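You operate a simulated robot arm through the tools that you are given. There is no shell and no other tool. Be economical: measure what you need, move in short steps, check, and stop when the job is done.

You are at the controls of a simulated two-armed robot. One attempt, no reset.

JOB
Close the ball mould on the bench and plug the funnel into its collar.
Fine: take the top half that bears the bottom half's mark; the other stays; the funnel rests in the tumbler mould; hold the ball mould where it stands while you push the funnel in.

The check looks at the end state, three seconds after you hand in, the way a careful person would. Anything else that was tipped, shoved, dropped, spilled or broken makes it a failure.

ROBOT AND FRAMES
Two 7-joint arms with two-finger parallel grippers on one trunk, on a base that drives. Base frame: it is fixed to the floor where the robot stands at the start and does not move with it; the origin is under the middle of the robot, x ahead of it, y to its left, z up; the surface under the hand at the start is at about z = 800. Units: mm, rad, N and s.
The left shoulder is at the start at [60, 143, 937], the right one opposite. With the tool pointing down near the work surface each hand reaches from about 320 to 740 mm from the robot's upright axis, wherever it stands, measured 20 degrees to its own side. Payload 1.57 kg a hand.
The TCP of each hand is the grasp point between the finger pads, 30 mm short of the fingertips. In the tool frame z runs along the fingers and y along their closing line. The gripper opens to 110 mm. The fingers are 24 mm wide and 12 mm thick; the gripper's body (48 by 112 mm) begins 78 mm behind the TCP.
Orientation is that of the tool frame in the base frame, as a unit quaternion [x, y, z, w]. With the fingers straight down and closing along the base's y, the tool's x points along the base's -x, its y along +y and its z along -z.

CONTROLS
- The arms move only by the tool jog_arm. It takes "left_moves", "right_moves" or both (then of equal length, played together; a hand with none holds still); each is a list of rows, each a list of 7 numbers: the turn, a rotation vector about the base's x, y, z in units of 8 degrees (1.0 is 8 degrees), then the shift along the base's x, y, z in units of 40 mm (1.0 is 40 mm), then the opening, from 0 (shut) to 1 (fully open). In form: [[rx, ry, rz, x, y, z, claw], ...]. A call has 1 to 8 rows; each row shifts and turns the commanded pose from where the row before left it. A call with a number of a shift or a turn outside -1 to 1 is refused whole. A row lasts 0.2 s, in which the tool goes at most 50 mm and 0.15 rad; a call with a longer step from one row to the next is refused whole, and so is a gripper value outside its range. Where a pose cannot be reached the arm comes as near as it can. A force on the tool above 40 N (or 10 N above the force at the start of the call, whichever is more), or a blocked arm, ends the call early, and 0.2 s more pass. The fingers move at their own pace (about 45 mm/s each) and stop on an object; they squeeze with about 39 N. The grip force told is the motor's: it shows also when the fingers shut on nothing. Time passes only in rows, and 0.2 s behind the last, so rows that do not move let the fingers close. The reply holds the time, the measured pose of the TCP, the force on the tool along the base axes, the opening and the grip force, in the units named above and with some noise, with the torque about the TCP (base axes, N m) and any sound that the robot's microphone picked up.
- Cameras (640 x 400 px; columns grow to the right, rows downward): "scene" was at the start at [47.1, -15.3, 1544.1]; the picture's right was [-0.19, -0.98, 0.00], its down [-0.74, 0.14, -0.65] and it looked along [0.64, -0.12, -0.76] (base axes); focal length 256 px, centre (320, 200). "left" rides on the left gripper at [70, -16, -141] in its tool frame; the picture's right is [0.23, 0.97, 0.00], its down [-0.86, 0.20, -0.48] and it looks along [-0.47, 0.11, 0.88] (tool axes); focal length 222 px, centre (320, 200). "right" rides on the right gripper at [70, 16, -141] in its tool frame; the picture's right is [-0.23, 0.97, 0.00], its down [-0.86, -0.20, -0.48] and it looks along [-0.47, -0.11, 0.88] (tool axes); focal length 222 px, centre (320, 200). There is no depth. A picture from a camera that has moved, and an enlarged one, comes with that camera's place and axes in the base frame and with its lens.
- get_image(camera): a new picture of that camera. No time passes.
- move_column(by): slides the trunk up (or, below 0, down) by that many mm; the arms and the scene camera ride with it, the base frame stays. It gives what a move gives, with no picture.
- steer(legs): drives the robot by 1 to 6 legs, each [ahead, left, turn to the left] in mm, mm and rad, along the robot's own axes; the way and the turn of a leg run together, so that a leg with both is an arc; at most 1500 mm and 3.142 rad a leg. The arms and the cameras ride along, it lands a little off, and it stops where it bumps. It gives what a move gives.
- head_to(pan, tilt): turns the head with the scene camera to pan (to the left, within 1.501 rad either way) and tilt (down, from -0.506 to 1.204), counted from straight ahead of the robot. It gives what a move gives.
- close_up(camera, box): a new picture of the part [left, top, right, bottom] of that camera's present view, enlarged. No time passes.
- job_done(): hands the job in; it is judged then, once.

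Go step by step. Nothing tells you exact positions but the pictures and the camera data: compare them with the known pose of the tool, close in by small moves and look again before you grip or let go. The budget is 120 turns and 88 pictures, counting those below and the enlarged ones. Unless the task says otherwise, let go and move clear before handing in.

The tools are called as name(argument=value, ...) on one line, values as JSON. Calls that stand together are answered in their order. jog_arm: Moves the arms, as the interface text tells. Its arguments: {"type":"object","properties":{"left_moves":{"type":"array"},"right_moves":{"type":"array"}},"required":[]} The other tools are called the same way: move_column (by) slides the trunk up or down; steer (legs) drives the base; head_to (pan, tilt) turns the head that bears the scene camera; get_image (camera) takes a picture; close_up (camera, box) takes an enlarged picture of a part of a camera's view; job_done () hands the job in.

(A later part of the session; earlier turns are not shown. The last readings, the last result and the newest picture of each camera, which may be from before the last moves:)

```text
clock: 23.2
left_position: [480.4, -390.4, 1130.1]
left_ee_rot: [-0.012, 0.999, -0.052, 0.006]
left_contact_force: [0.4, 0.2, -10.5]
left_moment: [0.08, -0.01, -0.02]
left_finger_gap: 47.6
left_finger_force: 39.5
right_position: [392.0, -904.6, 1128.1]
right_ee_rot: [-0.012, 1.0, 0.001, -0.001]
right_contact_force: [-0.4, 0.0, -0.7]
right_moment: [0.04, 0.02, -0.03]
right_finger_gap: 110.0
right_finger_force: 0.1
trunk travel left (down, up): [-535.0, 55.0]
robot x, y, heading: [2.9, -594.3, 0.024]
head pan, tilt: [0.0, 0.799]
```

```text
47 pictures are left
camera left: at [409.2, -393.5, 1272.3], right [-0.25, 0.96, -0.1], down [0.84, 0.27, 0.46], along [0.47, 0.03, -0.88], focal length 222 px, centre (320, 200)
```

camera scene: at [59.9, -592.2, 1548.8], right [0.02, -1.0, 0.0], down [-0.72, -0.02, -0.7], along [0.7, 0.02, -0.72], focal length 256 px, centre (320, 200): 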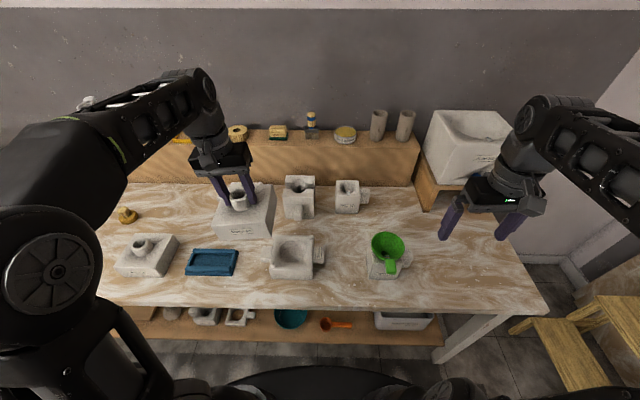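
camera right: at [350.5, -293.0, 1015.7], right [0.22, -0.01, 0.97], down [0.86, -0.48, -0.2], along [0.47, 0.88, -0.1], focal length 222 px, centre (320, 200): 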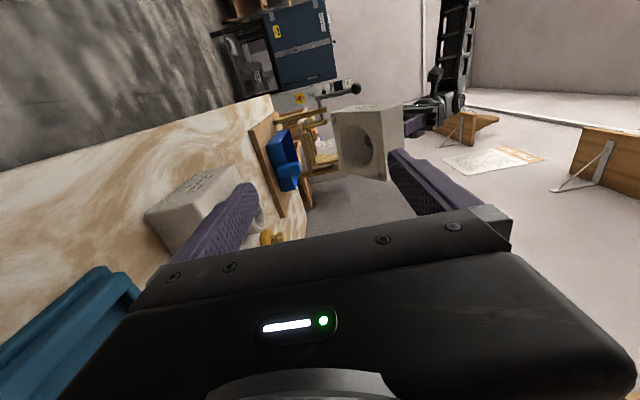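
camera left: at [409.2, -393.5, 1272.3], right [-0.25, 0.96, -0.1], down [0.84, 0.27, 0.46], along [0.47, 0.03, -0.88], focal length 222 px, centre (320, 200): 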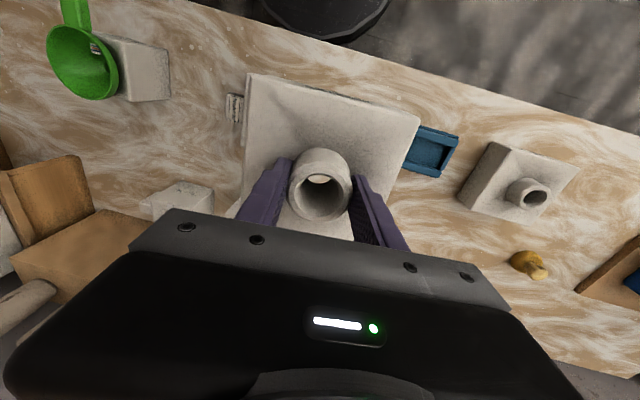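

The top is held about 6° off level; I'll lower a bit and level it, then measure the bottom half precisely.

jog_arm(left_moves=[[0, 0, 0, 0, 0, -0.6, 0], [0.37, 0.05, 0, 0, 0, -0.6, 0], [0.37, 0.04, -0.17, 0, 0, -0.3, 0], [0, 0, 0, 0, 0, 0, 0]])

close_up(camera="scene", box=[256, 220, 336, 285])

close_up(camera="scene", box=[355, 220, 425, 285])

```text
clock: 24.2
left_position: [481.2, -390.0, 1068.2]
left_ee_rot: [0.0, 1.0, -0.001, -0.001]
left_contact_force: [0.1, 0.1, -9.6]
left_moment: [0.0, 0.01, -0.02]
left_finger_gap: 47.6
left_finger_force: 38.7
right_position: [392.0, -905.0, 1129.1]
right_ee_rot: [-0.012, 1.0, 0.0, 0.001]
right_contact_force: [0.6, -0.1, -0.8]
right_moment: [-0.02, -0.02, 0.0]
right_finger_gap: 110.0
right_finger_force: 0.2
trunk travel left (down, up): [-535.0, 55.0]
robot x, y, heading: [8.9, -591.3, 0.019]
head pan, tilt: [0.0, 0.799]
```

```text
6.15 times, centred on (296, 252) of scene
camera zoom: at [59.8, -591.5, 1548.8], right [0.02, -1.0, 0.0], down [-0.72, -0.02, -0.7], along [0.7, 0.02, -0.72], focal length 1574 px, centre (468, -123)
```

zoom: 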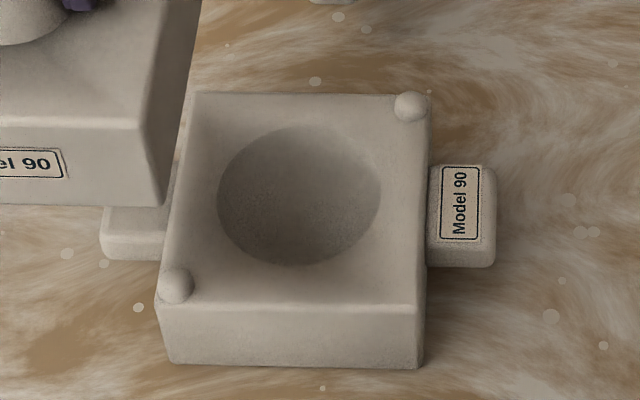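

```text
6.15 times, centred on (390, 252) of scene
camera zoom: at [59.8, -591.5, 1548.8], right [0.02, -1.0, 0.0], down [-0.72, -0.02, -0.7], along [0.7, 0.02, -0.72], focal length 1574 px, centre (-111, -123)
```

zoom: 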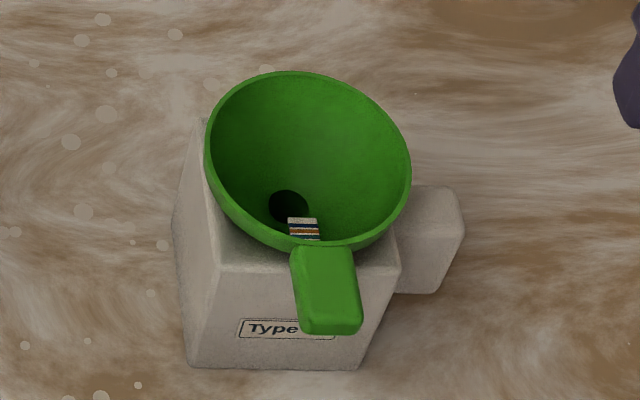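

Two views agree: bottom half centred at about (503,-495), top face z≈858, square to the axes. I bring the top above it, leaving a gap, and check alignment.

jog_arm(left_moves=[[0, 0, 0, 0.12, -0.66, 0, 0], [0, 0, 0, 0.12, -0.66, 0, 0], [0, 0, 0, 0.12, -0.66, 0, 0], [0, 0, 0, 0.11, -0.65, 0, 0], [0, 0, 0, 0, 0, -0.6, 0], [0, 0, 0, 0, 0, -0.6, 0], [0, 0, 0, 0, 0, -0.6, 0], [0, 0, 0, 0, 0, 0, 0]])

close_up(camera="scene", box=[250, 195, 340, 285])

get_image(camera="right")

```text
clock: 26.0
left_position: [499.7, -495.1, 995.9]
left_ee_rot: [0.0, 1.0, -0.001, 0.0]
left_contact_force: [-0.3, 0.3, -10.0]
left_moment: [-0.01, 0.0, -0.02]
left_finger_gap: 47.7
left_finger_force: 38.8
right_position: [390.7, -903.7, 1129.1]
right_ee_rot: [-0.012, 1.0, 0.0, 0.0]
right_contact_force: [0.2, 0.2, 0.6]
right_moment: [-0.02, -0.04, 0.02]
right_finger_gap: 110.0
right_finger_force: 0.1
trunk travel left (down, up): [-535.0, 55.0]
robot x, y, heading: [6.3, -594.3, 0.026]
head pan, tilt: [0.0, 0.799]
```

```text
4.44 times, centred on (295, 240) of scene
camera zoom: at [59.6, -591.8, 1548.8], right [0.02, -1.0, 0.0], down [-0.72, -0.02, -0.7], along [0.7, 0.02, -0.72], focal length 1137 px, centre (431, 22)
```

zoom: 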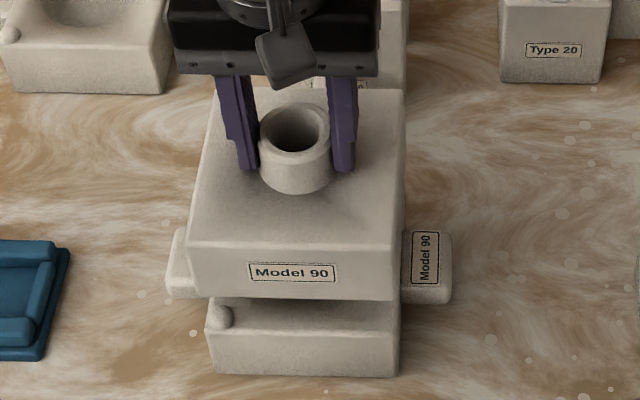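

```text
43 pictures are left
camera right: at [321.3, -890.6, 1271.4], right [0.2, 0.98, 0.0], down [0.86, -0.18, 0.48], along [0.47, -0.1, -0.88], focal length 222 px, centre (320, 200)
```

right: 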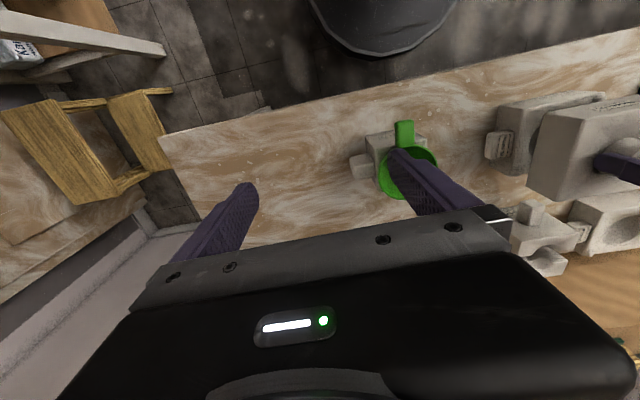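

Alignment agrees within about 1 mm in x and y. I lower it in steps watching the force.

jog_arm(left_moves=[[0, 0, 0, 0, 0, -0.4, 0], [0, 0, 0, 0, 0, -0.3, 0], [0, 0, 0, 0, 0, -0.1, 0], [0, 0, 0, 0, 0, 0, 0]])

close_up(camera="scene", box=[250, 200, 340, 285])

```text
clock: 27.0
left_position: [499.0, -494.3, 963.2]
left_ee_rot: [0.0, 1.0, -0.001, -0.001]
left_contact_force: [0.9, 0.0, -10.1]
left_moment: [-0.02, 0.01, -0.03]
left_finger_gap: 47.7
left_finger_force: 38.8
right_position: [391.9, -904.1, 1128.9]
right_ee_rot: [-0.013, 1.0, 0.0, -0.001]
right_contact_force: [0.2, 0.9, 0.6]
right_moment: [0.03, 0.01, -0.04]
right_finger_gap: 109.8
right_finger_force: 0.0
trunk travel left (down, up): [-535.0, 55.0]
robot x, y, heading: [9.8, -596.1, 0.023]
head pan, tilt: [0.0, 0.799]
```

```text
4.71 times, centred on (295, 242) of scene
camera zoom: at [59.9, -591.7, 1548.8], right [0.02, -1.0, 0.0], down [-0.72, -0.02, -0.7], along [0.7, 0.02, -0.72], focal length 1204 px, centre (438, 0)
```

zoom: 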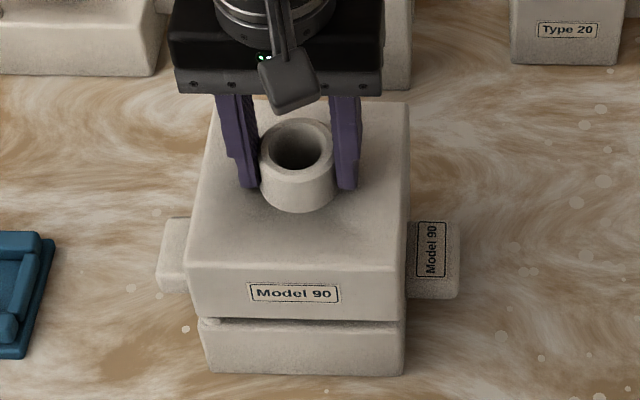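

close_up(camera="scene", box=[284, 255, 334, 285])

close_up(camera="scene", box=[272, 255, 322, 285])

```text
12.80 times, centred on (309, 270) of scene
camera zoom: at [59.9, -591.7, 1548.8], right [0.02, -1.0, 0.0], down [-0.72, -0.02, -0.7], along [0.7, 0.02, -0.72], focal length 3274 px, centre (461, -696)
```

zoom: 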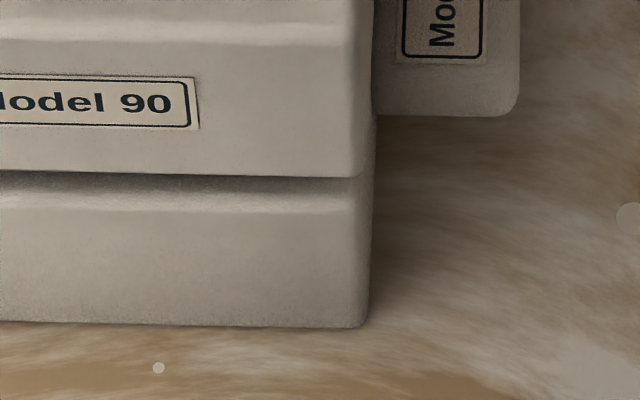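

```text
12.80 times, centred on (297, 270) of scene
camera zoom: at [59.9, -591.7, 1548.8], right [0.02, -1.0, 0.0], down [-0.72, -0.02, -0.7], along [0.7, 0.02, -0.72], focal length 3274 px, centre (614, -696)
```

zoom: 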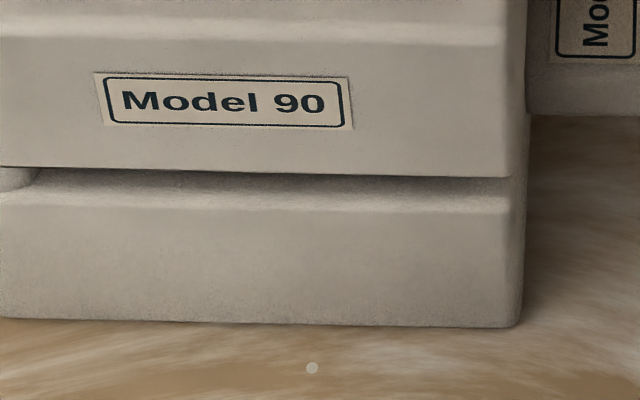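

close_up(camera="scene", box=[270, 250, 310, 285])

```text
11.43 times, centred on (290, 268) of scene
camera zoom: at [59.9, -591.7, 1548.8], right [0.02, -1.0, 0.0], down [-0.72, -0.02, -0.7], along [0.7, 0.02, -0.72], focal length 2923 px, centre (663, -571)
```

zoom: 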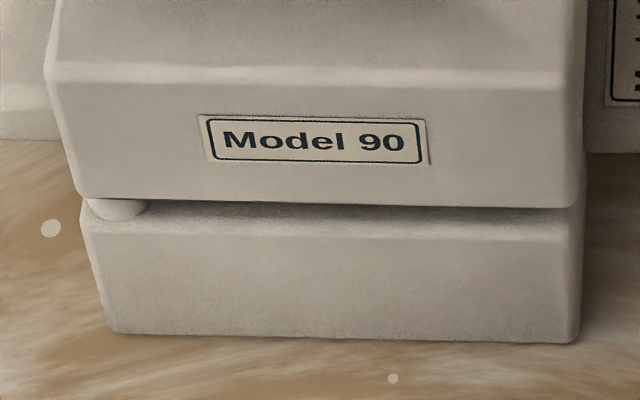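

jog_arm(left_moves=[[0, 0, 0, -0.02, 0.02, 0, 0], [0, 0, 0, 0, 0, -0.1, 0], [0, 0, 0, 0, 0, -0.07, 0], [0, 0, 0, 0, 0, -0.05, 0], [0, 0, 0, 0, 0, -0.05, 0], [0, 0, 0, 0, 0, -0.03, 0]])

close_up(camera="scene", box=[270, 250, 320, 285])

```text
clock: 28.4
left_position: [498.8, -494.9, 956.6]
left_ee_rot: [0.0, 1.0, -0.001, 0.001]
left_contact_force: [-5.1, 0.0, 17.0]
left_moment: [0.76, -0.89, 0.04]
left_finger_gap: 48.0
left_finger_force: 38.3
right_position: [389.2, -905.3, 1130.2]
right_ee_rot: [-0.012, 1.0, 0.0, 0.001]
right_contact_force: [-0.2, 0.1, -0.6]
right_moment: [-0.01, 0.01, -0.04]
right_finger_gap: 109.8
right_finger_force: 0.0
trunk travel left (down, up): [-535.0, 55.0]
robot x, y, heading: [8.7, -593.4, 0.02]
head pan, tilt: [0.0, 0.799]
```

```text
11.43 times, centred on (295, 268) of scene
camera zoom: at [56.8, -592.3, 1549.3], right [0.02, -1.0, 0.0], down [-0.72, -0.02, -0.7], along [0.7, 0.02, -0.72], focal length 2923 px, centre (606, -571)
```

zoom: 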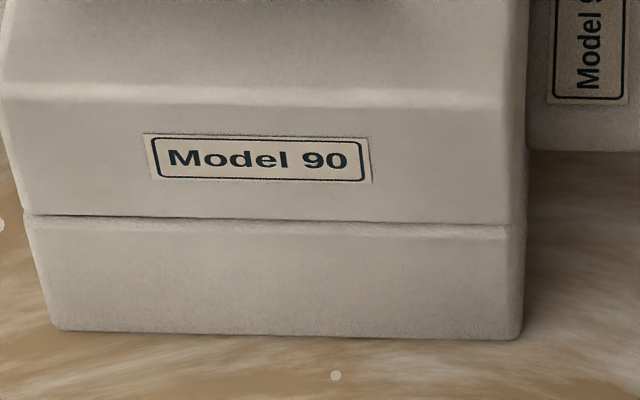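

Contact: nearly closed, but the side force (-5 N in x) says the top still wants to go toward -x. I ease off, shift slightly in -x and press again.

jog_arm(left_moves=[[0, 0, 0, 0, 0, 0.06, 0], [0, 0, 0, -0.03, 0, 0, 0], [0, 0, 0, 0, 0, -0.03, 0], [0, 0, 0, 0, 0, -0.03, 0]])

```text
clock: 29.4
left_position: [498.3, -495.1, 957.1]
left_ee_rot: [0.0, 1.0, -0.001, 0.001]
left_contact_force: [9.4, -1.9, 27.1]
left_moment: [0.26, 0.64, -0.06]
left_finger_gap: 47.9
left_finger_force: 39.1
right_position: [389.7, -905.2, 1129.5]
right_ee_rot: [-0.012, 1.0, 0.001, 0.0]
right_contact_force: [-0.7, 0.2, -0.1]
right_moment: [0.01, -0.03, 0.01]
right_finger_gap: 109.9
right_finger_force: 0.1
trunk travel left (down, up): [-535.0, 55.0]
robot x, y, heading: [5.8, -591.8, 0.023]
head pan, tilt: [0.0, 0.799]
```

close_up(camera="scene", box=[270, 258, 294, 276])

close_up(camera="scene", box=[296, 250, 324, 276])

```text
16.00 times, centred on (282, 267) of scene
camera zoom: at [58.5, -592.6, 1549.2], right [0.02, -1.0, 0.0], down [-0.72, -0.02, -0.7], along [0.7, 0.02, -0.72], focal length 4092 px, centre (928, -872)
```

zoom: 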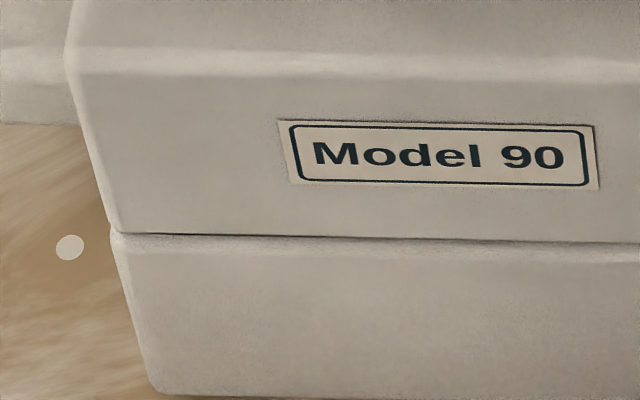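

```text
15.38 times, centred on (310, 263) of scene
camera zoom: at [58.5, -592.6, 1549.2], right [0.02, -1.0, 0.0], down [-0.72, -0.02, -0.7], along [0.7, 0.02, -0.72], focal length 3935 px, centre (474, -769)
```

zoom: 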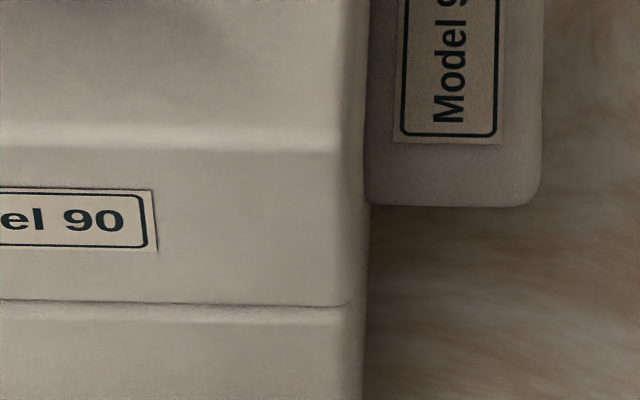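

The seam looks closed with even overlap. I ease off the pressure and release, then inspect.

jog_arm(left_moves=[[0, 0, 0, 0.012, 0, 0.06, 0], [0, 0, 0, 0, 0, 0, 0.1], [0, 0, 0, 0, 0, 0, 0.46], [0, 0, 0, 0, 0, 0, 0.6], [0, 0, 0, 0, 0, 0, 0.6]])

close_up(camera="scene", box=[250, 210, 340, 285])

```text
clock: 30.6
left_position: [497.1, -493.9, 956.7]
left_ee_rot: [0.0, 1.0, -0.001, -0.001]
left_contact_force: [0.3, 0.7, 0.3]
left_moment: [0.04, 0.0, -0.01]
left_finger_gap: 65.8
left_finger_force: 0.1
right_position: [391.9, -904.0, 1127.6]
right_ee_rot: [-0.013, 1.0, -0.001, 0.0]
right_contact_force: [-1.0, -1.1, 0.8]
right_moment: [-0.03, 0.01, 0.03]
right_finger_gap: 110.0
right_finger_force: 0.2
trunk travel left (down, up): [-535.0, 55.0]
robot x, y, heading: [7.3, -590.6, 0.023]
head pan, tilt: [0.0, 0.799]
```

```text
5.33 times, centred on (295, 248) of scene
camera zoom: at [59.1, -591.9, 1548.8], right [0.02, -1.0, 0.0], down [-0.72, -0.02, -0.7], along [0.7, 0.02, -0.72], focal length 1364 px, centre (453, -53)
```

zoom: 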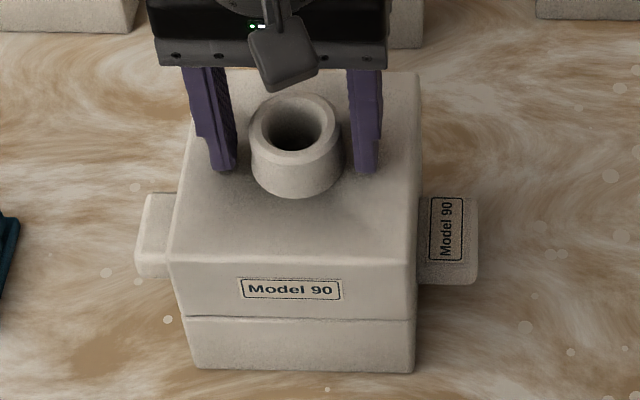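

jog_arm(left_moves=[[0, 0, 0, 0, 0, 0.5, 0.6], [0, 0, 0, 0, 0, 0.9, 0.6], [0, 0, 0, 0, 0, 0.9, 0.6], [0, 0, 0, -0.2, 0.6, 0.9, 0.8], [0, 0, 0, -0.2, 0.6, 0.4, 0.8], [0, 0, 0, -0.2, 0.6, 0, 0.8], [0, 0, 0, -0.2, 0.6, 0, 0.8]])

get_image(camera="left")

close_up(camera="scene", box=[256, 210, 336, 285])

```text
clock: 32.2
left_position: [464.1, -395.9, 1100.2]
left_ee_rot: [0.0, 1.0, -0.001, -0.001]
left_contact_force: [-0.4, 0.7, 0.4]
left_moment: [-0.01, -0.02, -0.01]
left_finger_gap: 88.1
left_finger_force: 0.1
right_position: [390.7, -905.0, 1129.2]
right_ee_rot: [-0.012, 1.0, 0.0, 0.0]
right_contact_force: [0.2, 0.0, 0.7]
right_moment: [0.0, 0.0, -0.03]
right_finger_gap: 110.3
right_finger_force: 0.1
trunk travel left (down, up): [-535.0, 55.0]
robot x, y, heading: [7.0, -591.8, 0.022]
head pan, tilt: [0.0, 0.799]
```

```text
34 pictures are left
camera left: at [393.9, -412.7, 1243.4], right [-0.23, 0.97, 0.0], down [0.86, 0.2, 0.48], along [0.46, 0.11, -0.88], focal length 222 px, centre (320, 200)
```

left: 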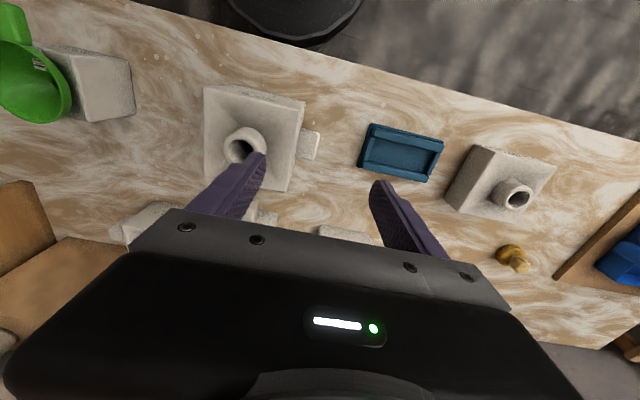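

```text
5.33 times, centred on (296, 248) of scene
camera zoom: at [58.7, -591.4, 1548.9], right [0.02, -1.0, 0.0], down [-0.72, -0.02, -0.7], along [0.7, 0.02, -0.72], focal length 1364 px, centre (448, -53)
```

zoom: 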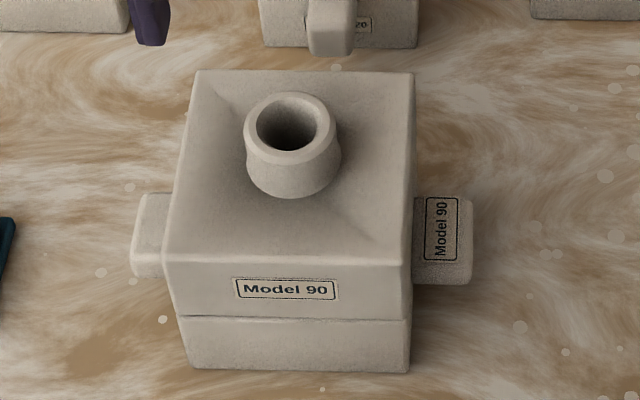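

The mould is closed flush with the collar at about (503,-495), rim z≈950. Now I bring the right hand over the funnel to measure it.

jog_arm(right_moves=[[0, 0, 0, 0.5, 0.57, -0.2, 1], [0, 0, 0, 0.5, 0.57, -0.2, 1], [0, 0, 0, 0.5, 0.57, -0.3, 1], [0, 0, 0, 0.5, 0.57, -0.3, 1], [0, 0, 0, 0.5, 0.57, -0.3, 1]])

close_up(camera="right", box=[220, 40, 420, 200])

close_up(camera="scene", box=[355, 200, 425, 285])

```text
clock: 33.4
left_position: [465.4, -397.8, 1101.5]
left_ee_rot: [0.0, 1.0, -0.001, -0.001]
left_contact_force: [0.1, 0.3, -0.5]
left_moment: [-0.02, 0.02, 0.02]
left_finger_gap: 88.1
left_finger_force: 0.0
right_position: [492.5, -788.2, 1076.0]
right_ee_rot: [-0.011, 1.0, 0.0, 0.0]
right_contact_force: [0.8, 0.0, -1.1]
right_moment: [-0.01, -0.02, -0.02]
right_finger_gap: 109.8
right_finger_force: 0.1
trunk travel left (down, up): [-535.0, 55.0]
robot x, y, heading: [8.2, -594.0, 0.024]
head pan, tilt: [0.0, 0.799]
```

```text
2.50 times, centred on (320, 120) of right
camera zoom: at [421.9, -775.0, 1219.7], right [0.2, 0.98, 0.0], down [0.86, -0.18, 0.48], along [0.47, -0.1, -0.88], focal length 555 px, centre (320, 400)
```

zoom: 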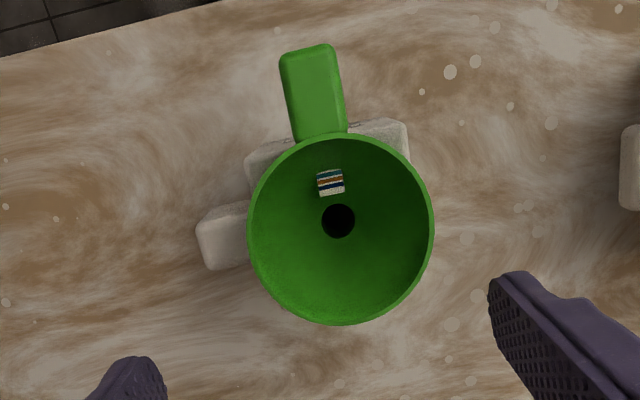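

```text
4.71 times, centred on (390, 242) of scene
camera zoom: at [60.1, -591.4, 1548.8], right [0.02, -1.0, 0.0], down [-0.72, -0.02, -0.7], along [0.7, 0.02, -0.72], focal length 1204 px, centre (-9, 0)
```

zoom: 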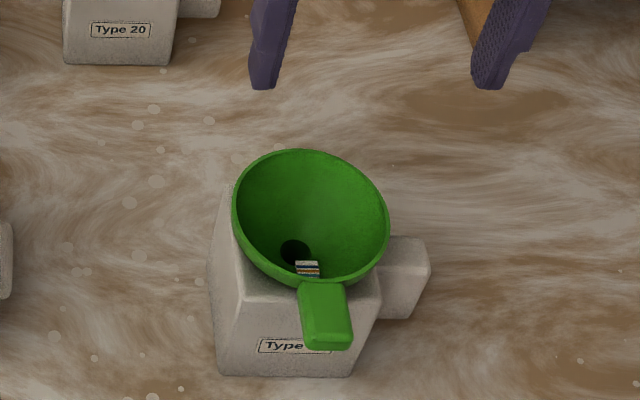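

The funnel's rim is ~95 mm wide, centred at (483,-777.5,928), nearly upright with its handle toward -x. It fits between the open fingers across y, so I go to a pre-grasp just above and check.

jog_arm(right_moves=[[0, 0, -0.17, -0.24, 0.27, 0, 1], [0, 0, 0, 0, 0, -0.9, 1], [0, 0, 0, 0, 0, -0.9, 1], [0, 0, 0, 0, 0, -0.5, 1], [0, 0, 0, 0, 0, 0, 1]])

get_image(camera="right")

close_up(camera="scene", box=[345, 190, 435, 285])

```text
clock: 34.6
left_position: [465.1, -396.7, 1100.5]
left_ee_rot: [-0.001, 1.0, -0.001, 0.0]
left_contact_force: [0.0, -0.5, 0.7]
left_moment: [0.0, -0.01, -0.05]
left_finger_gap: 87.8
left_finger_force: 0.1
right_position: [478.8, -781.1, 985.2]
right_ee_rot: [0.001, 1.0, 0.0, 0.0]
right_contact_force: [-0.1, -0.9, -0.5]
right_moment: [0.03, -0.01, 0.01]
right_finger_gap: 110.4
right_finger_force: 0.1
trunk travel left (down, up): [-535.0, 55.0]
robot x, y, heading: [8.9, -596.5, 0.026]
head pan, tilt: [0.0, 0.799]
```

```text
30 pictures are left
camera right: at [409.9, -763.7, 1128.1], right [0.23, 0.97, 0.0], down [0.85, -0.2, 0.48], along [0.47, -0.11, -0.88], focal length 222 px, centre (320, 200)
```

right: 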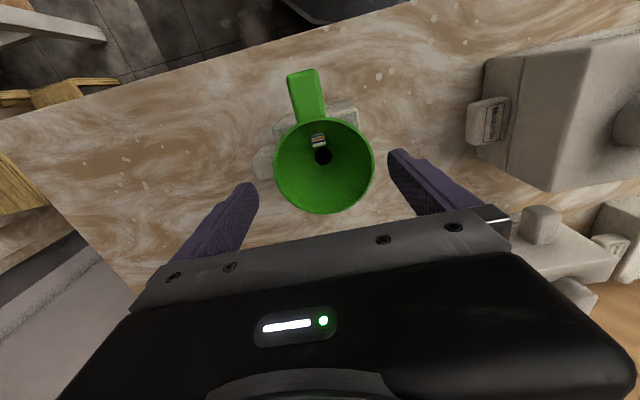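

```text
4.21 times, centred on (390, 238) of scene
camera zoom: at [59.0, -591.8, 1548.8], right [0.02, -1.0, 0.0], down [-0.72, -0.02, -0.7], along [0.7, 0.02, -0.72], focal length 1077 px, centre (25, 42)
```

zoom: 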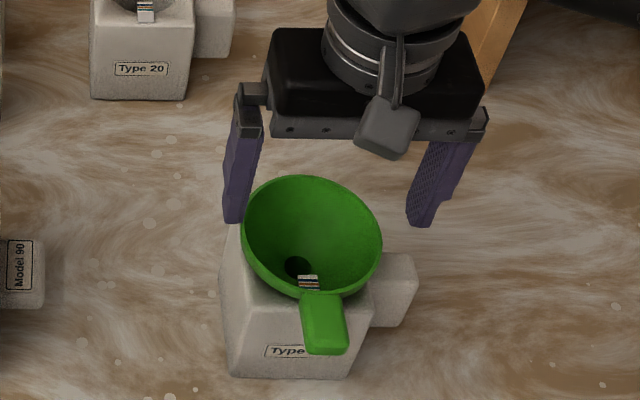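

jog_arm(right_moves=[[0, 0, 0, 0.07, 0.08, 0, 1], [0, 0, 0, 0, 0, -0.5, 1], [0, 0, 0, 0, 0, -0.5, 1], [0, 0, 0, 0, 0, -0.4, 1], [0, 0, 0, 0, 0, 0, 1]])

get_image(camera="right")

close_up(camera="scene", box=[345, 190, 435, 285])

```text
clock: 35.8
left_position: [465.3, -397.5, 1101.7]
left_ee_rot: [0.0, 1.0, -0.001, -0.002]
left_contact_force: [0.1, -0.2, 0.2]
left_moment: [0.02, -0.03, -0.02]
left_finger_gap: 87.7
left_finger_force: 0.0
right_position: [483.4, -776.6, 929.0]
right_ee_rot: [0.001, 1.0, 0.0, 0.0]
right_contact_force: [-0.1, -0.9, 0.3]
right_moment: [-0.01, 0.01, 0.0]
right_finger_gap: 109.9
right_finger_force: 0.2
trunk travel left (down, up): [-535.0, 55.0]
robot x, y, heading: [9.6, -592.6, 0.023]
head pan, tilt: [0.0, 0.799]
```

```text
28 pictures are left
camera right: at [413.4, -761.0, 1071.7], right [0.23, 0.97, 0.0], down [0.85, -0.2, 0.48], along [0.47, -0.11, -0.88], focal length 222 px, centre (320, 200)
```

right: 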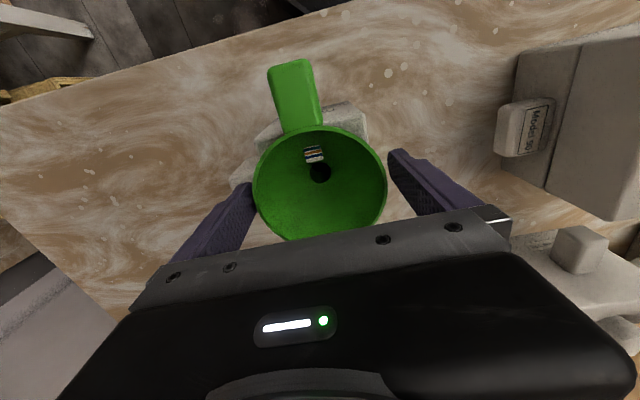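

```text
4.21 times, centred on (390, 238) of scene
camera zoom: at [59.0, -591.8, 1548.8], right [0.02, -1.0, 0.0], down [-0.72, -0.02, -0.7], along [0.7, 0.02, -0.72], focal length 1077 px, centre (25, 42)
```

zoom: 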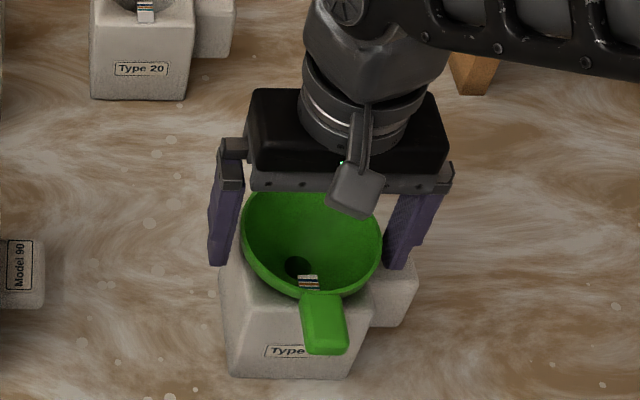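

Fingers straddle the rim symmetrically. I close on it and lift.

jog_arm(right_moves=[[0, 0, 0, 0, 0, -0.06, 1], [0, 0, 0, 0, 0, 0, 0.7], [0, 0, 0, 0, 0, 0, 0.7], [0, 0, 0, 0, 0, 0, 0.7]])

close_up(camera="scene", box=[345, 190, 435, 285])

```text
clock: 36.8
left_position: [465.5, -397.0, 1101.3]
left_ee_rot: [0.0, 1.0, 0.0, -0.001]
left_contact_force: [-0.8, 1.1, 0.3]
left_moment: [0.01, -0.01, 0.03]
left_finger_gap: 87.9
left_finger_force: 0.0
right_position: [483.4, -777.4, 926.8]
right_ee_rot: [0.0, 1.0, 0.0, 0.0]
right_contact_force: [0.4, -1.5, 0.5]
right_moment: [-0.42, 0.04, 0.01]
right_finger_gap: 87.7
right_finger_force: 28.3
trunk travel left (down, up): [-535.0, 55.0]
robot x, y, heading: [8.2, -591.4, 0.023]
head pan, tilt: [0.0, 0.799]
```

```text
4.21 times, centred on (390, 238) of scene
camera zoom: at [59.1, -592.2, 1548.8], right [0.02, -1.0, 0.0], down [-0.72, -0.02, -0.7], along [0.7, 0.02, -0.72], focal length 1077 px, centre (25, 42)
```

zoom: 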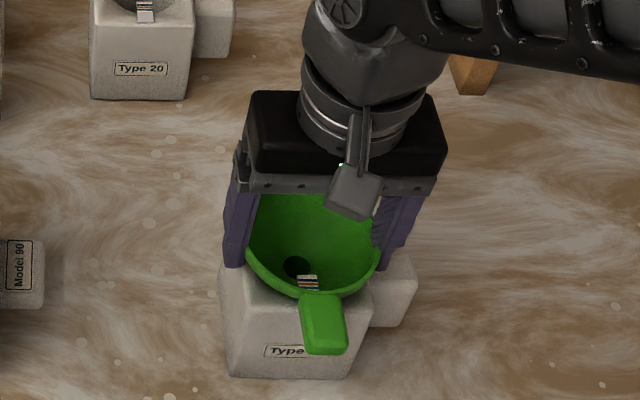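

jog_arm(right_moves=[[0, 0, 0, 0, 0, 0, 0.7], [0, 0, 0, 0, 0, 0.1, 0.7], [0, 0, 0, 0, 0, 0.3, 0.7], [0, 0, 0, 0, 0, 0.5, 0.7]])

close_up(camera="scene", box=[345, 180, 435, 285])

```text
clock: 37.8
left_position: [465.5, -396.9, 1101.1]
left_ee_rot: [0.0, 1.0, 0.0, -0.002]
left_contact_force: [0.1, 0.1, -0.6]
left_moment: [0.01, -0.03, -0.01]
left_finger_gap: 88.1
left_finger_force: 0.0
right_position: [482.9, -777.4, 962.9]
right_ee_rot: [0.0, 1.0, 0.0, 0.0]
right_contact_force: [-0.4, -0.4, -7.4]
right_moment: [0.06, 0.01, 0.0]
right_finger_gap: 87.6
right_finger_force: 39.4
trunk travel left (down, up): [-535.0, 55.0]
robot x, y, heading: [7.1, -592.7, 0.022]
head pan, tilt: [0.0, 0.799]
```

```text
3.81 times, centred on (390, 232) of scene
camera zoom: at [59.2, -591.8, 1548.8], right [0.02, -1.0, 0.0], down [-0.72, -0.02, -0.7], along [0.7, 0.02, -0.72], focal length 974 px, centre (53, 76)
```

zoom: 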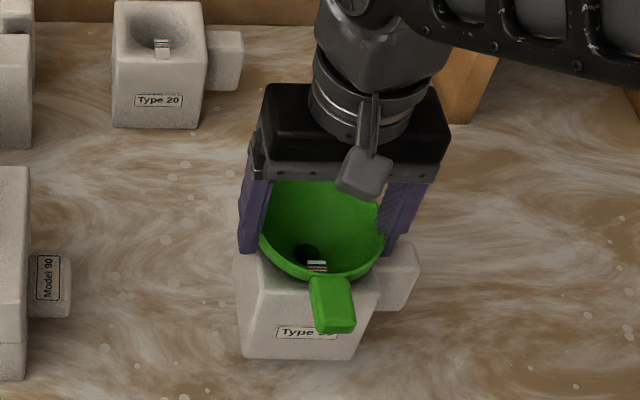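

The block came up too — the fingertips have pinched the tumbler mould itself (88 mm wide). I lower it gently back to exactly where it stood and release.

jog_arm(right_moves=[[0, 0, 0, 0, 0, -0.3, 0.7], [0, 0, 0, 0, 0, -0.3, 0.7], [0, 0, 0, 0, 0, -0.15, 0.7], [0, 0, 0, 0, 0, -0.1, 0.7], [0, 0, 0, 0, 0, -0.05, 0.7], [0, 0, 0, 0, 0, 0, 0.7]])

```text
clock: 39.2
left_position: [465.5, -397.6, 1100.5]
left_ee_rot: [-0.001, 1.0, -0.001, -0.001]
left_contact_force: [0.7, 0.5, -0.4]
left_moment: [0.02, 0.01, 0.01]
left_finger_gap: 88.0
left_finger_force: 0.1
right_position: [482.7, -777.6, 926.6]
right_ee_rot: [0.0, 1.0, 0.0, 0.0]
right_contact_force: [0.6, -1.2, -5.2]
right_moment: [-0.09, 0.04, 0.01]
right_finger_gap: 87.7
right_finger_force: 38.6
trunk travel left (down, up): [-535.0, 55.0]
robot x, y, heading: [6.1, -596.4, 0.025]
head pan, tilt: [0.0, 0.799]
```

jog_arm(right_moves=[[0, 0, 0, 0, 0, -0.02, 0.7], [0, 0, 0, 0, 0, 0, 0.78], [0, 0, 0, 0, 0, 0, 0.86], [0, 0, 0, 0, 0, 0, 1], [0, 0, 0, 0, 0, 0, 1]])

close_up(camera="scene", box=[345, 190, 435, 285])

```text
clock: 40.4
left_position: [465.1, -397.8, 1100.7]
left_ee_rot: [0.0, 1.0, -0.001, -0.001]
left_contact_force: [-0.5, 0.7, 0.5]
left_moment: [0.02, 0.01, 0.02]
left_finger_gap: 88.2
left_finger_force: 0.0
right_position: [484.0, -776.7, 925.6]
right_ee_rot: [0.0, 1.0, -0.001, 0.001]
right_contact_force: [0.9, -0.7, -0.7]
right_moment: [0.0, -0.05, 0.01]
right_finger_gap: 109.8
right_finger_force: 0.0
trunk travel left (down, up): [-535.0, 55.0]
robot x, y, heading: [5.7, -589.0, 0.022]
head pan, tilt: [0.0, 0.799]
```

```text
4.21 times, centred on (390, 238) of scene
camera zoom: at [59.1, -591.8, 1548.8], right [0.02, -1.0, 0.0], down [-0.72, -0.02, -0.7], along [0.7, 0.02, -0.72], focal length 1077 px, centre (25, 42)
```

zoom: 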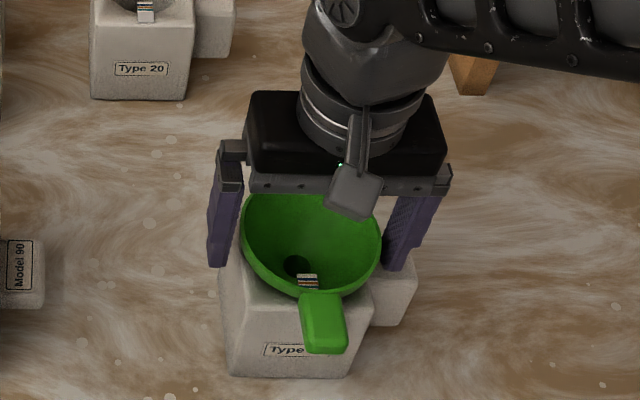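

All is back in place. I'll regrip only the rim with the fingertips, 20 mm higher, so the block can't be touched.

jog_arm(right_moves=[[0, 0, 0, 0, 0, 0.25, 1], [0, 0, 0, 0, 0, 0.22, 1], [0, 0, 0, 0, 0, 0, 0.7], [0, 0, 0, 0, 0, 0, 0.7], [0, 0, 0, 0, 0, 0, 0.7], [0, 0, 0, 0, 0, 0, 0.7]])

close_up(camera="scene", box=[355, 200, 425, 285])

```text
clock: 41.8
left_position: [465.1, -397.6, 1100.2]
left_ee_rot: [0.0, 1.0, 0.0, -0.001]
left_contact_force: [-0.3, 0.0, 0.6]
left_moment: [-0.01, 0.05, 0.02]
left_finger_gap: 88.0
left_finger_force: 0.0
right_position: [483.7, -776.4, 943.9]
right_ee_rot: [0.0, 1.0, 0.0, 0.0]
right_contact_force: [-0.2, -0.5, 0.1]
right_moment: [0.0, 0.0, 0.0]
right_finger_gap: 83.8
right_finger_force: 35.9
trunk travel left (down, up): [-535.0, 55.0]
robot x, y, heading: [3.1, -595.9, 0.026]
head pan, tilt: [0.0, 0.799]
```

```text
4.71 times, centred on (390, 242) of scene
camera zoom: at [59.0, -591.8, 1548.9], right [0.02, -1.0, 0.0], down [-0.72, -0.02, -0.7], along [0.7, 0.02, -0.72], focal length 1204 px, centre (-9, 0)
```

zoom: 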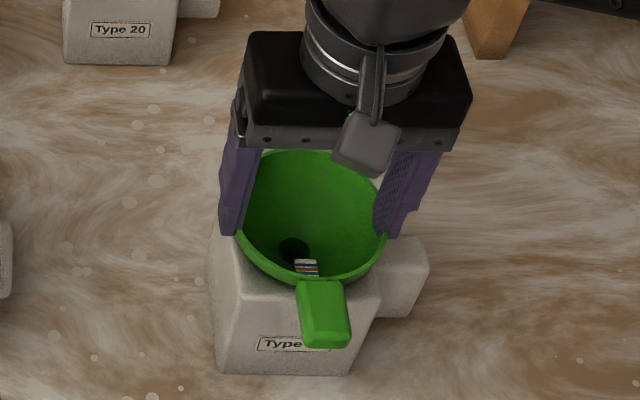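

jog_arm(right_moves=[[0, 0, 0, 0, 0, 0, 0.6], [0, 0, 0, 0, 0, 0.1, 0.6], [0, 0, 0, 0, 0, 0.2, 0.6], [0, 0, 0, 0, 0, 0.2, 0.6]])

close_up(camera="scene", box=[355, 200, 425, 285])

```text
clock: 42.8
left_position: [463.9, -397.3, 1101.7]
left_ee_rot: [0.0, 1.0, -0.001, -0.002]
left_contact_force: [-0.4, -1.1, 0.0]
left_moment: [0.02, 0.0, 0.03]
left_finger_gap: 88.0
left_finger_force: 0.0
right_position: [484.0, -778.2, 964.7]
right_ee_rot: [0.001, 1.0, 0.0, 0.0]
right_contact_force: [-0.5, 0.1, -0.9]
right_moment: [-0.06, 0.0, 0.05]
right_finger_gap: 83.8
right_finger_force: 39.2
trunk travel left (down, up): [-535.0, 55.0]
robot x, y, heading: [7.5, -593.6, 0.023]
head pan, tilt: [0.0, 0.799]
```

```text
4.71 times, centred on (390, 242) of scene
camera zoom: at [59.0, -591.8, 1548.8], right [0.02, -1.0, 0.0], down [-0.72, -0.02, -0.7], along [0.7, 0.02, -0.72], focal length 1204 px, centre (-9, 0)
```

zoom: 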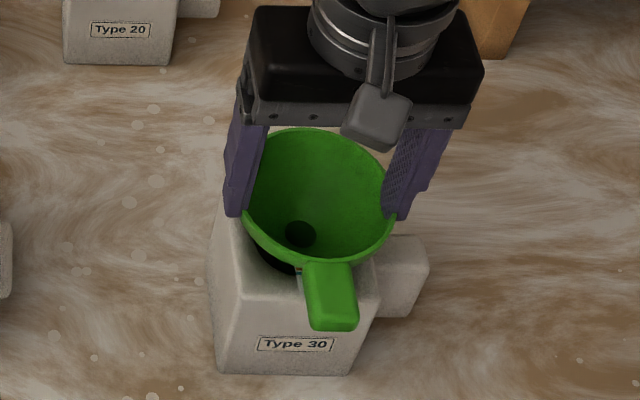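

The funnel now lifts alone (0.9 N) and the block stays. I raise it clear and look at its spout.

jog_arm(right_moves=[[0, 0, 0, 0, 0, 0.4, 0.6], [0, 0, 0, 0, 0, 0.7, 0.6], [0, 0, 0, 0, 0, 0.8, 0.6], [0, 0, 0, 0, 0, 0.8, 0.6], [0, 0, 0, 0, 0, 0.8, 0.6]])

get_image(camera="scene")

get_image(camera="right")

```text
clock: 44.0
left_position: [465.0, -397.4, 1100.6]
left_ee_rot: [0.0, 1.0, 0.0, -0.001]
left_contact_force: [-1.0, -0.4, -0.8]
left_moment: [-0.01, 0.01, 0.01]
left_finger_gap: 87.8
left_finger_force: 0.1
right_position: [482.9, -776.3, 1106.3]
right_ee_rot: [0.0, 1.0, 0.0, 0.0]
right_contact_force: [-0.8, -0.2, -0.6]
right_moment: [0.01, -0.02, -0.02]
right_finger_gap: 83.8
right_finger_force: 39.1
trunk travel left (down, up): [-535.0, 55.0]
robot x, y, heading: [6.4, -592.6, 0.028]
head pan, tilt: [0.0, 0.799]
```

```text
21 pictures are left
camera scene: at [58.9, -591.7, 1548.8], right [0.02, -1.0, 0.0], down [-0.72, -0.02, -0.7], along [0.7, 0.02, -0.72], focal length 256 px, centre (320, 200)
```

scene: 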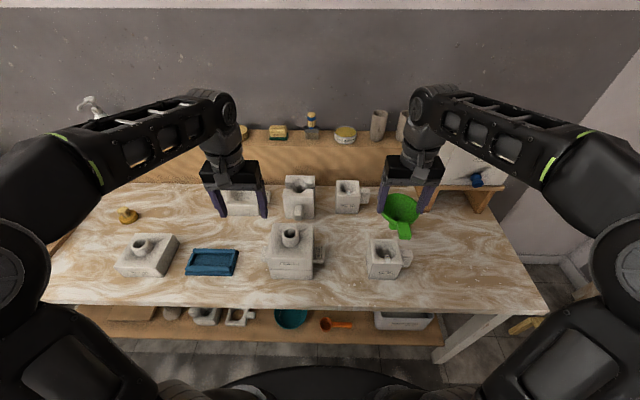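

```text
20 pictures are left
camera right: at [413.0, -760.1, 1248.9], right [0.23, 0.97, 0.0], down [0.85, -0.2, 0.48], along [0.47, -0.11, -0.88], focal length 222 px, centre (320, 200)
```

right: 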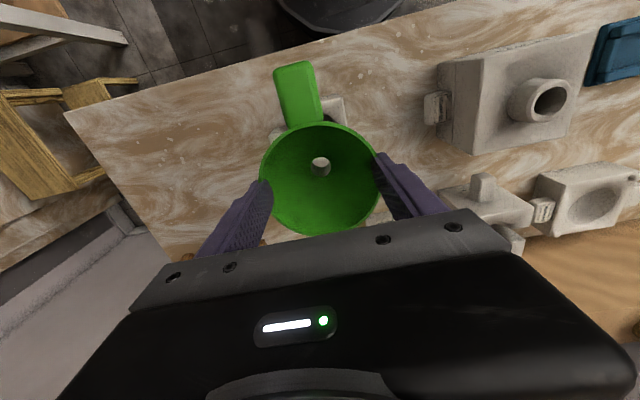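

Funnel hangs upright and clear. Now the left hand: I turn it 90° and tilt it 30° so it can hold the bottom half's left lug across x without getting in the funnel's way.

jog_arm(left_moves=[[0, 0, -0.95, 0, 0.3, -0.2, 0.8], [0, 0, -0.95, 0, 0.3, -0.2, 0.8], [0, 0, -0.95, 0, 0.3, -0.2, 0.8], [0, 0, -0.95, 0, 0.3, -0.2, 0.8], [0, 0, -0.95, 0, 0, -0.2, 0.8], [0, 0, -0.95, 0, 0, -0.2, 0.8], [0, 0, -0.95, 0, 0, -0.2, 0.8], [0, 0, -0.95, 0, 0, -0.2, 0.8]])

jog_arm(left_moves=[[0, 0, -0.95, 0.2, 0, -0.3, 0.8], [0, 0, -0.95, 0.2, 0, -0.3, 0.8], [0, 0, -0.95, 0.2, 0, -0.3, 0.8], [0, 0, -0.8, 0.2, 0, -0.3, 0.8], [-0.94, 0, 0, 0.2, 0, 0, 0.8], [-0.94, 0, 0, 0, 0, 0, 0.8], [-0.94, 0, 0, 0, 0, 0, 0.8], [-0.94, 0, 0, 0, 0, 0, 0.8]])

get_image(camera="left")

```text
clock: 45.8
left_position: [465.8, -349.4, 1035.9]
left_ee_rot: [0.507, 0.862, -0.001, -0.001]
left_contact_force: [0.4, -0.4, -0.1]
left_moment: [0.01, 0.01, 0.0]
left_finger_gap: 88.0
left_finger_force: 0.1
right_position: [483.7, -776.7, 1106.0]
right_ee_rot: [0.001, 1.0, 0.001, 0.0]
right_contact_force: [-0.3, -0.6, 0.8]
right_moment: [-0.02, -0.02, 0.02]
right_finger_gap: 83.6
right_finger_force: 38.8
trunk travel left (down, up): [-535.0, 55.0]
robot x, y, heading: [8.6, -594.0, 0.025]
head pan, tilt: [0.0, 0.799]
```

```text
clock: 47.6
left_position: [505.4, -349.5, 989.0]
left_ee_rot: [0.683, 0.683, -0.184, 0.183]
left_contact_force: [0.1, 0.0, -0.4]
left_moment: [0.0, -0.02, 0.02]
left_finger_gap: 88.2
left_finger_force: 0.0
right_position: [482.7, -775.4, 1106.3]
right_ee_rot: [-0.001, 1.0, 0.0, 0.0]
right_contact_force: [0.0, 0.6, 0.6]
right_moment: [-0.01, -0.03, 0.03]
right_finger_gap: 83.6
right_finger_force: 38.6
trunk travel left (down, up): [-535.0, 55.0]
robot x, y, heading: [6.8, -590.5, 0.021]
head pan, tilt: [0.0, 0.799]
```

```text
19 pictures are left
camera left: at [489.1, -218.1, 1076.5], right [0.97, 0.2, -0.11], down [0.2, -0.5, 0.84], along [0.11, -0.84, -0.53], focal length 222 px, centre (320, 200)
```

left: 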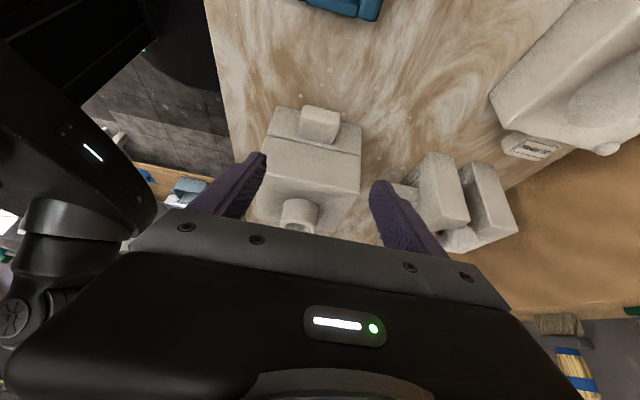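

close_up(camera="left", box=[250, 80, 380, 240])

```text
2.50 times, centred on (315, 160) of left
camera zoom: at [489.1, -218.1, 1076.5], right [0.97, 0.2, -0.11], down [0.2, -0.5, 0.84], along [0.11, -0.84, -0.53], focal length 555 px, centre (332, 300)
```

zoom: 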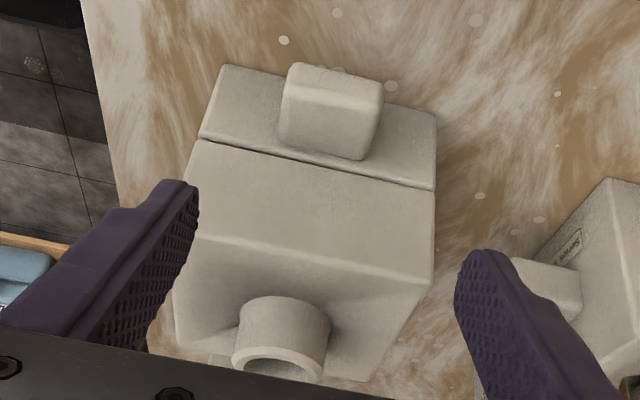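

Lug is centred at x≈502, z up to ≈848, and the seam is even and closed. I move the left fingers around the lug.

jog_arm(left_moves=[[0, 0, 0, -0.02, 0, -0.8, 0.8], [0, 0, 0, -0.02, -0.3, -0.8, 0.8], [0, 0, 0, -0.02, -0.4, -0.8, 0.8], [0, 0, 0, -0.02, -0.4, -0.8, 0.8], [0, 0, 0, 0, -0.1, -0.3, 0.8], [0, 0, 0, 0, 0, 0, 0.8]])

get_image(camera="left")

```text
clock: 49.0
left_position: [502.5, -397.9, 848.5]
left_ee_rot: [0.683, 0.683, -0.184, 0.182]
left_contact_force: [-0.9, 0.1, 0.5]
left_moment: [-0.02, 0.01, 0.0]
left_finger_gap: 88.2
left_finger_force: 0.1
right_position: [482.3, -776.1, 1105.7]
right_ee_rot: [-0.001, 1.0, 0.0, 0.0]
right_contact_force: [-1.1, 0.3, -0.3]
right_moment: [-0.01, 0.01, 0.01]
right_finger_gap: 83.7
right_finger_force: 38.3
trunk travel left (down, up): [-535.0, 55.0]
robot x, y, heading: [7.6, -593.6, 0.025]
head pan, tilt: [0.0, 0.799]
```

```text
17 pictures are left
camera left: at [484.9, -267.0, 936.4], right [0.97, 0.2, -0.12], down [0.2, -0.5, 0.84], along [0.11, -0.84, -0.53], focal length 222 px, centre (320, 200)
```

left: 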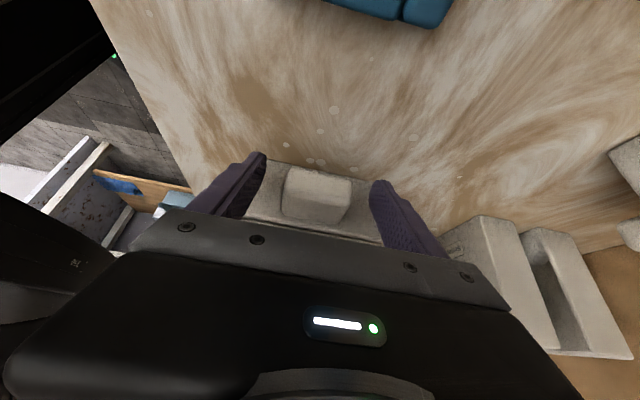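

Lug sits centred between the fingers; closing the left hand on it.

jog_arm(left_moves=[[0, 0, 0, 0, 0, 0, 0.55], [0, 0, 0, 0, 0, 0, 0.45], [0, 0, 0, 0, 0, 0, 0.4], [0, 0, 0, 0, 0, 0, 0.3], [0, 0, 0, 0, 0, 0, 0.2], [0, 0, 0, 0, 0, 0, 0.2]])

jog_arm(right_moves=[[0, 0, 0, 0.1, 0.8, 0.1, 0.6], [0, 0, 0, 0.1, 0.9, 0, 0.6], [0, 0, 0, 0.1, 0.9, 0, 0.6], [0, 0, 0, 0.1, 0.9, 0, 0.6], [0, 0, 0, 0.1, 0.9, 0, 0.6], [0, 0, 0, 0.02, 0.9, 0, 0.6], [0, 0, 0, 0, 0.9, 0, 0.6], [0, 0, 0, 0, 0.8, 0, 0.6]])

close_up(camera="scene", box=[245, 150, 345, 285])

get_image(camera="right")

```text
clock: 50.4
left_position: [500.9, -397.8, 849.5]
left_ee_rot: [0.684, 0.683, -0.185, 0.181]
left_contact_force: [-7.0, 0.8, -0.1]
left_moment: [-0.34, 0.03, -0.68]
left_finger_gap: 50.0
left_finger_force: 39.1
right_position: [483.2, -776.4, 1104.0]
right_ee_rot: [0.0, 1.0, 0.0, 0.0]
right_contact_force: [1.0, 0.0, 0.1]
right_moment: [-0.05, 0.02, 0.03]
right_finger_gap: 83.9
right_finger_force: 38.5
trunk travel left (down, up): [-535.0, 55.0]
robot x, y, heading: [9.0, -591.4, 0.023]
head pan, tilt: [0.0, 0.799]
```

```text
clock: 52.2
left_position: [502.3, -397.3, 849.5]
left_ee_rot: [0.682, 0.684, -0.183, 0.182]
left_contact_force: [-0.6, 1.0, 0.8]
left_moment: [-0.89, -0.08, 0.17]
left_finger_gap: 49.6
left_finger_force: 38.7
right_position: [502.5, -600.5, 1109.5]
right_ee_rot: [0.0, 1.0, 0.0, 0.003]
right_contact_force: [-0.3, -0.1, -0.4]
right_moment: [-0.02, 0.04, 0.02]
right_finger_gap: 83.7
right_finger_force: 38.7
right hand out of reach, approached as far as the arm can: row 5, 6, 7, 8
trunk travel left (down, up): [-535.0, 55.0]
robot x, y, heading: [7.0, -591.8, 0.021]
head pan, tilt: [0.0, 0.799]
```

```text
2.96 times, centred on (295, 218) of scene
camera zoom: at [59.3, -591.3, 1548.8], right [0.02, -1.0, 0.0], down [-0.72, -0.02, -0.7], along [0.7, 0.02, -0.72], focal length 758 px, centre (394, 148)
```

zoom: 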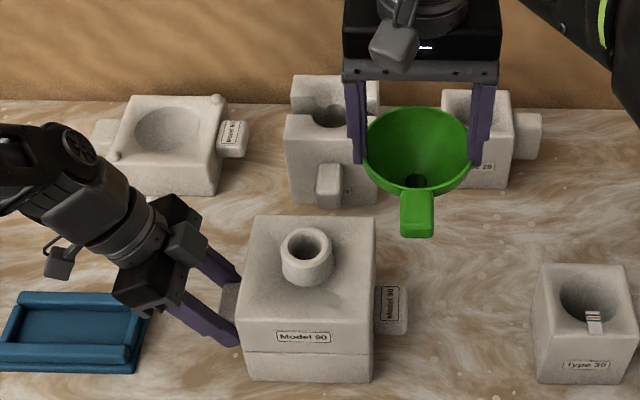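

```text
15 pictures are left
camera right: at [432.2, -584.3, 1251.6], right [0.23, 0.97, 0.0], down [0.85, -0.2, 0.48], along [0.47, -0.11, -0.87], focal length 222 px, centre (320, 200)
```

right: 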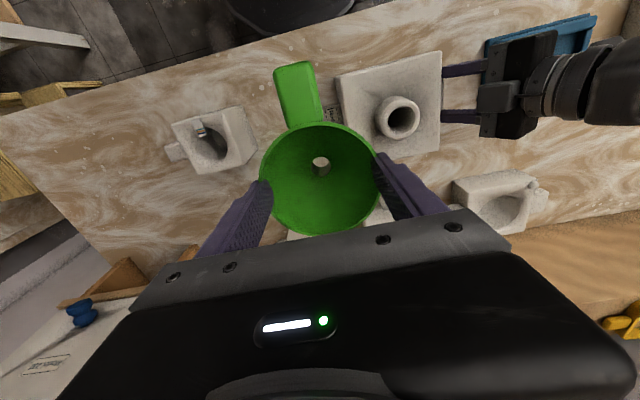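

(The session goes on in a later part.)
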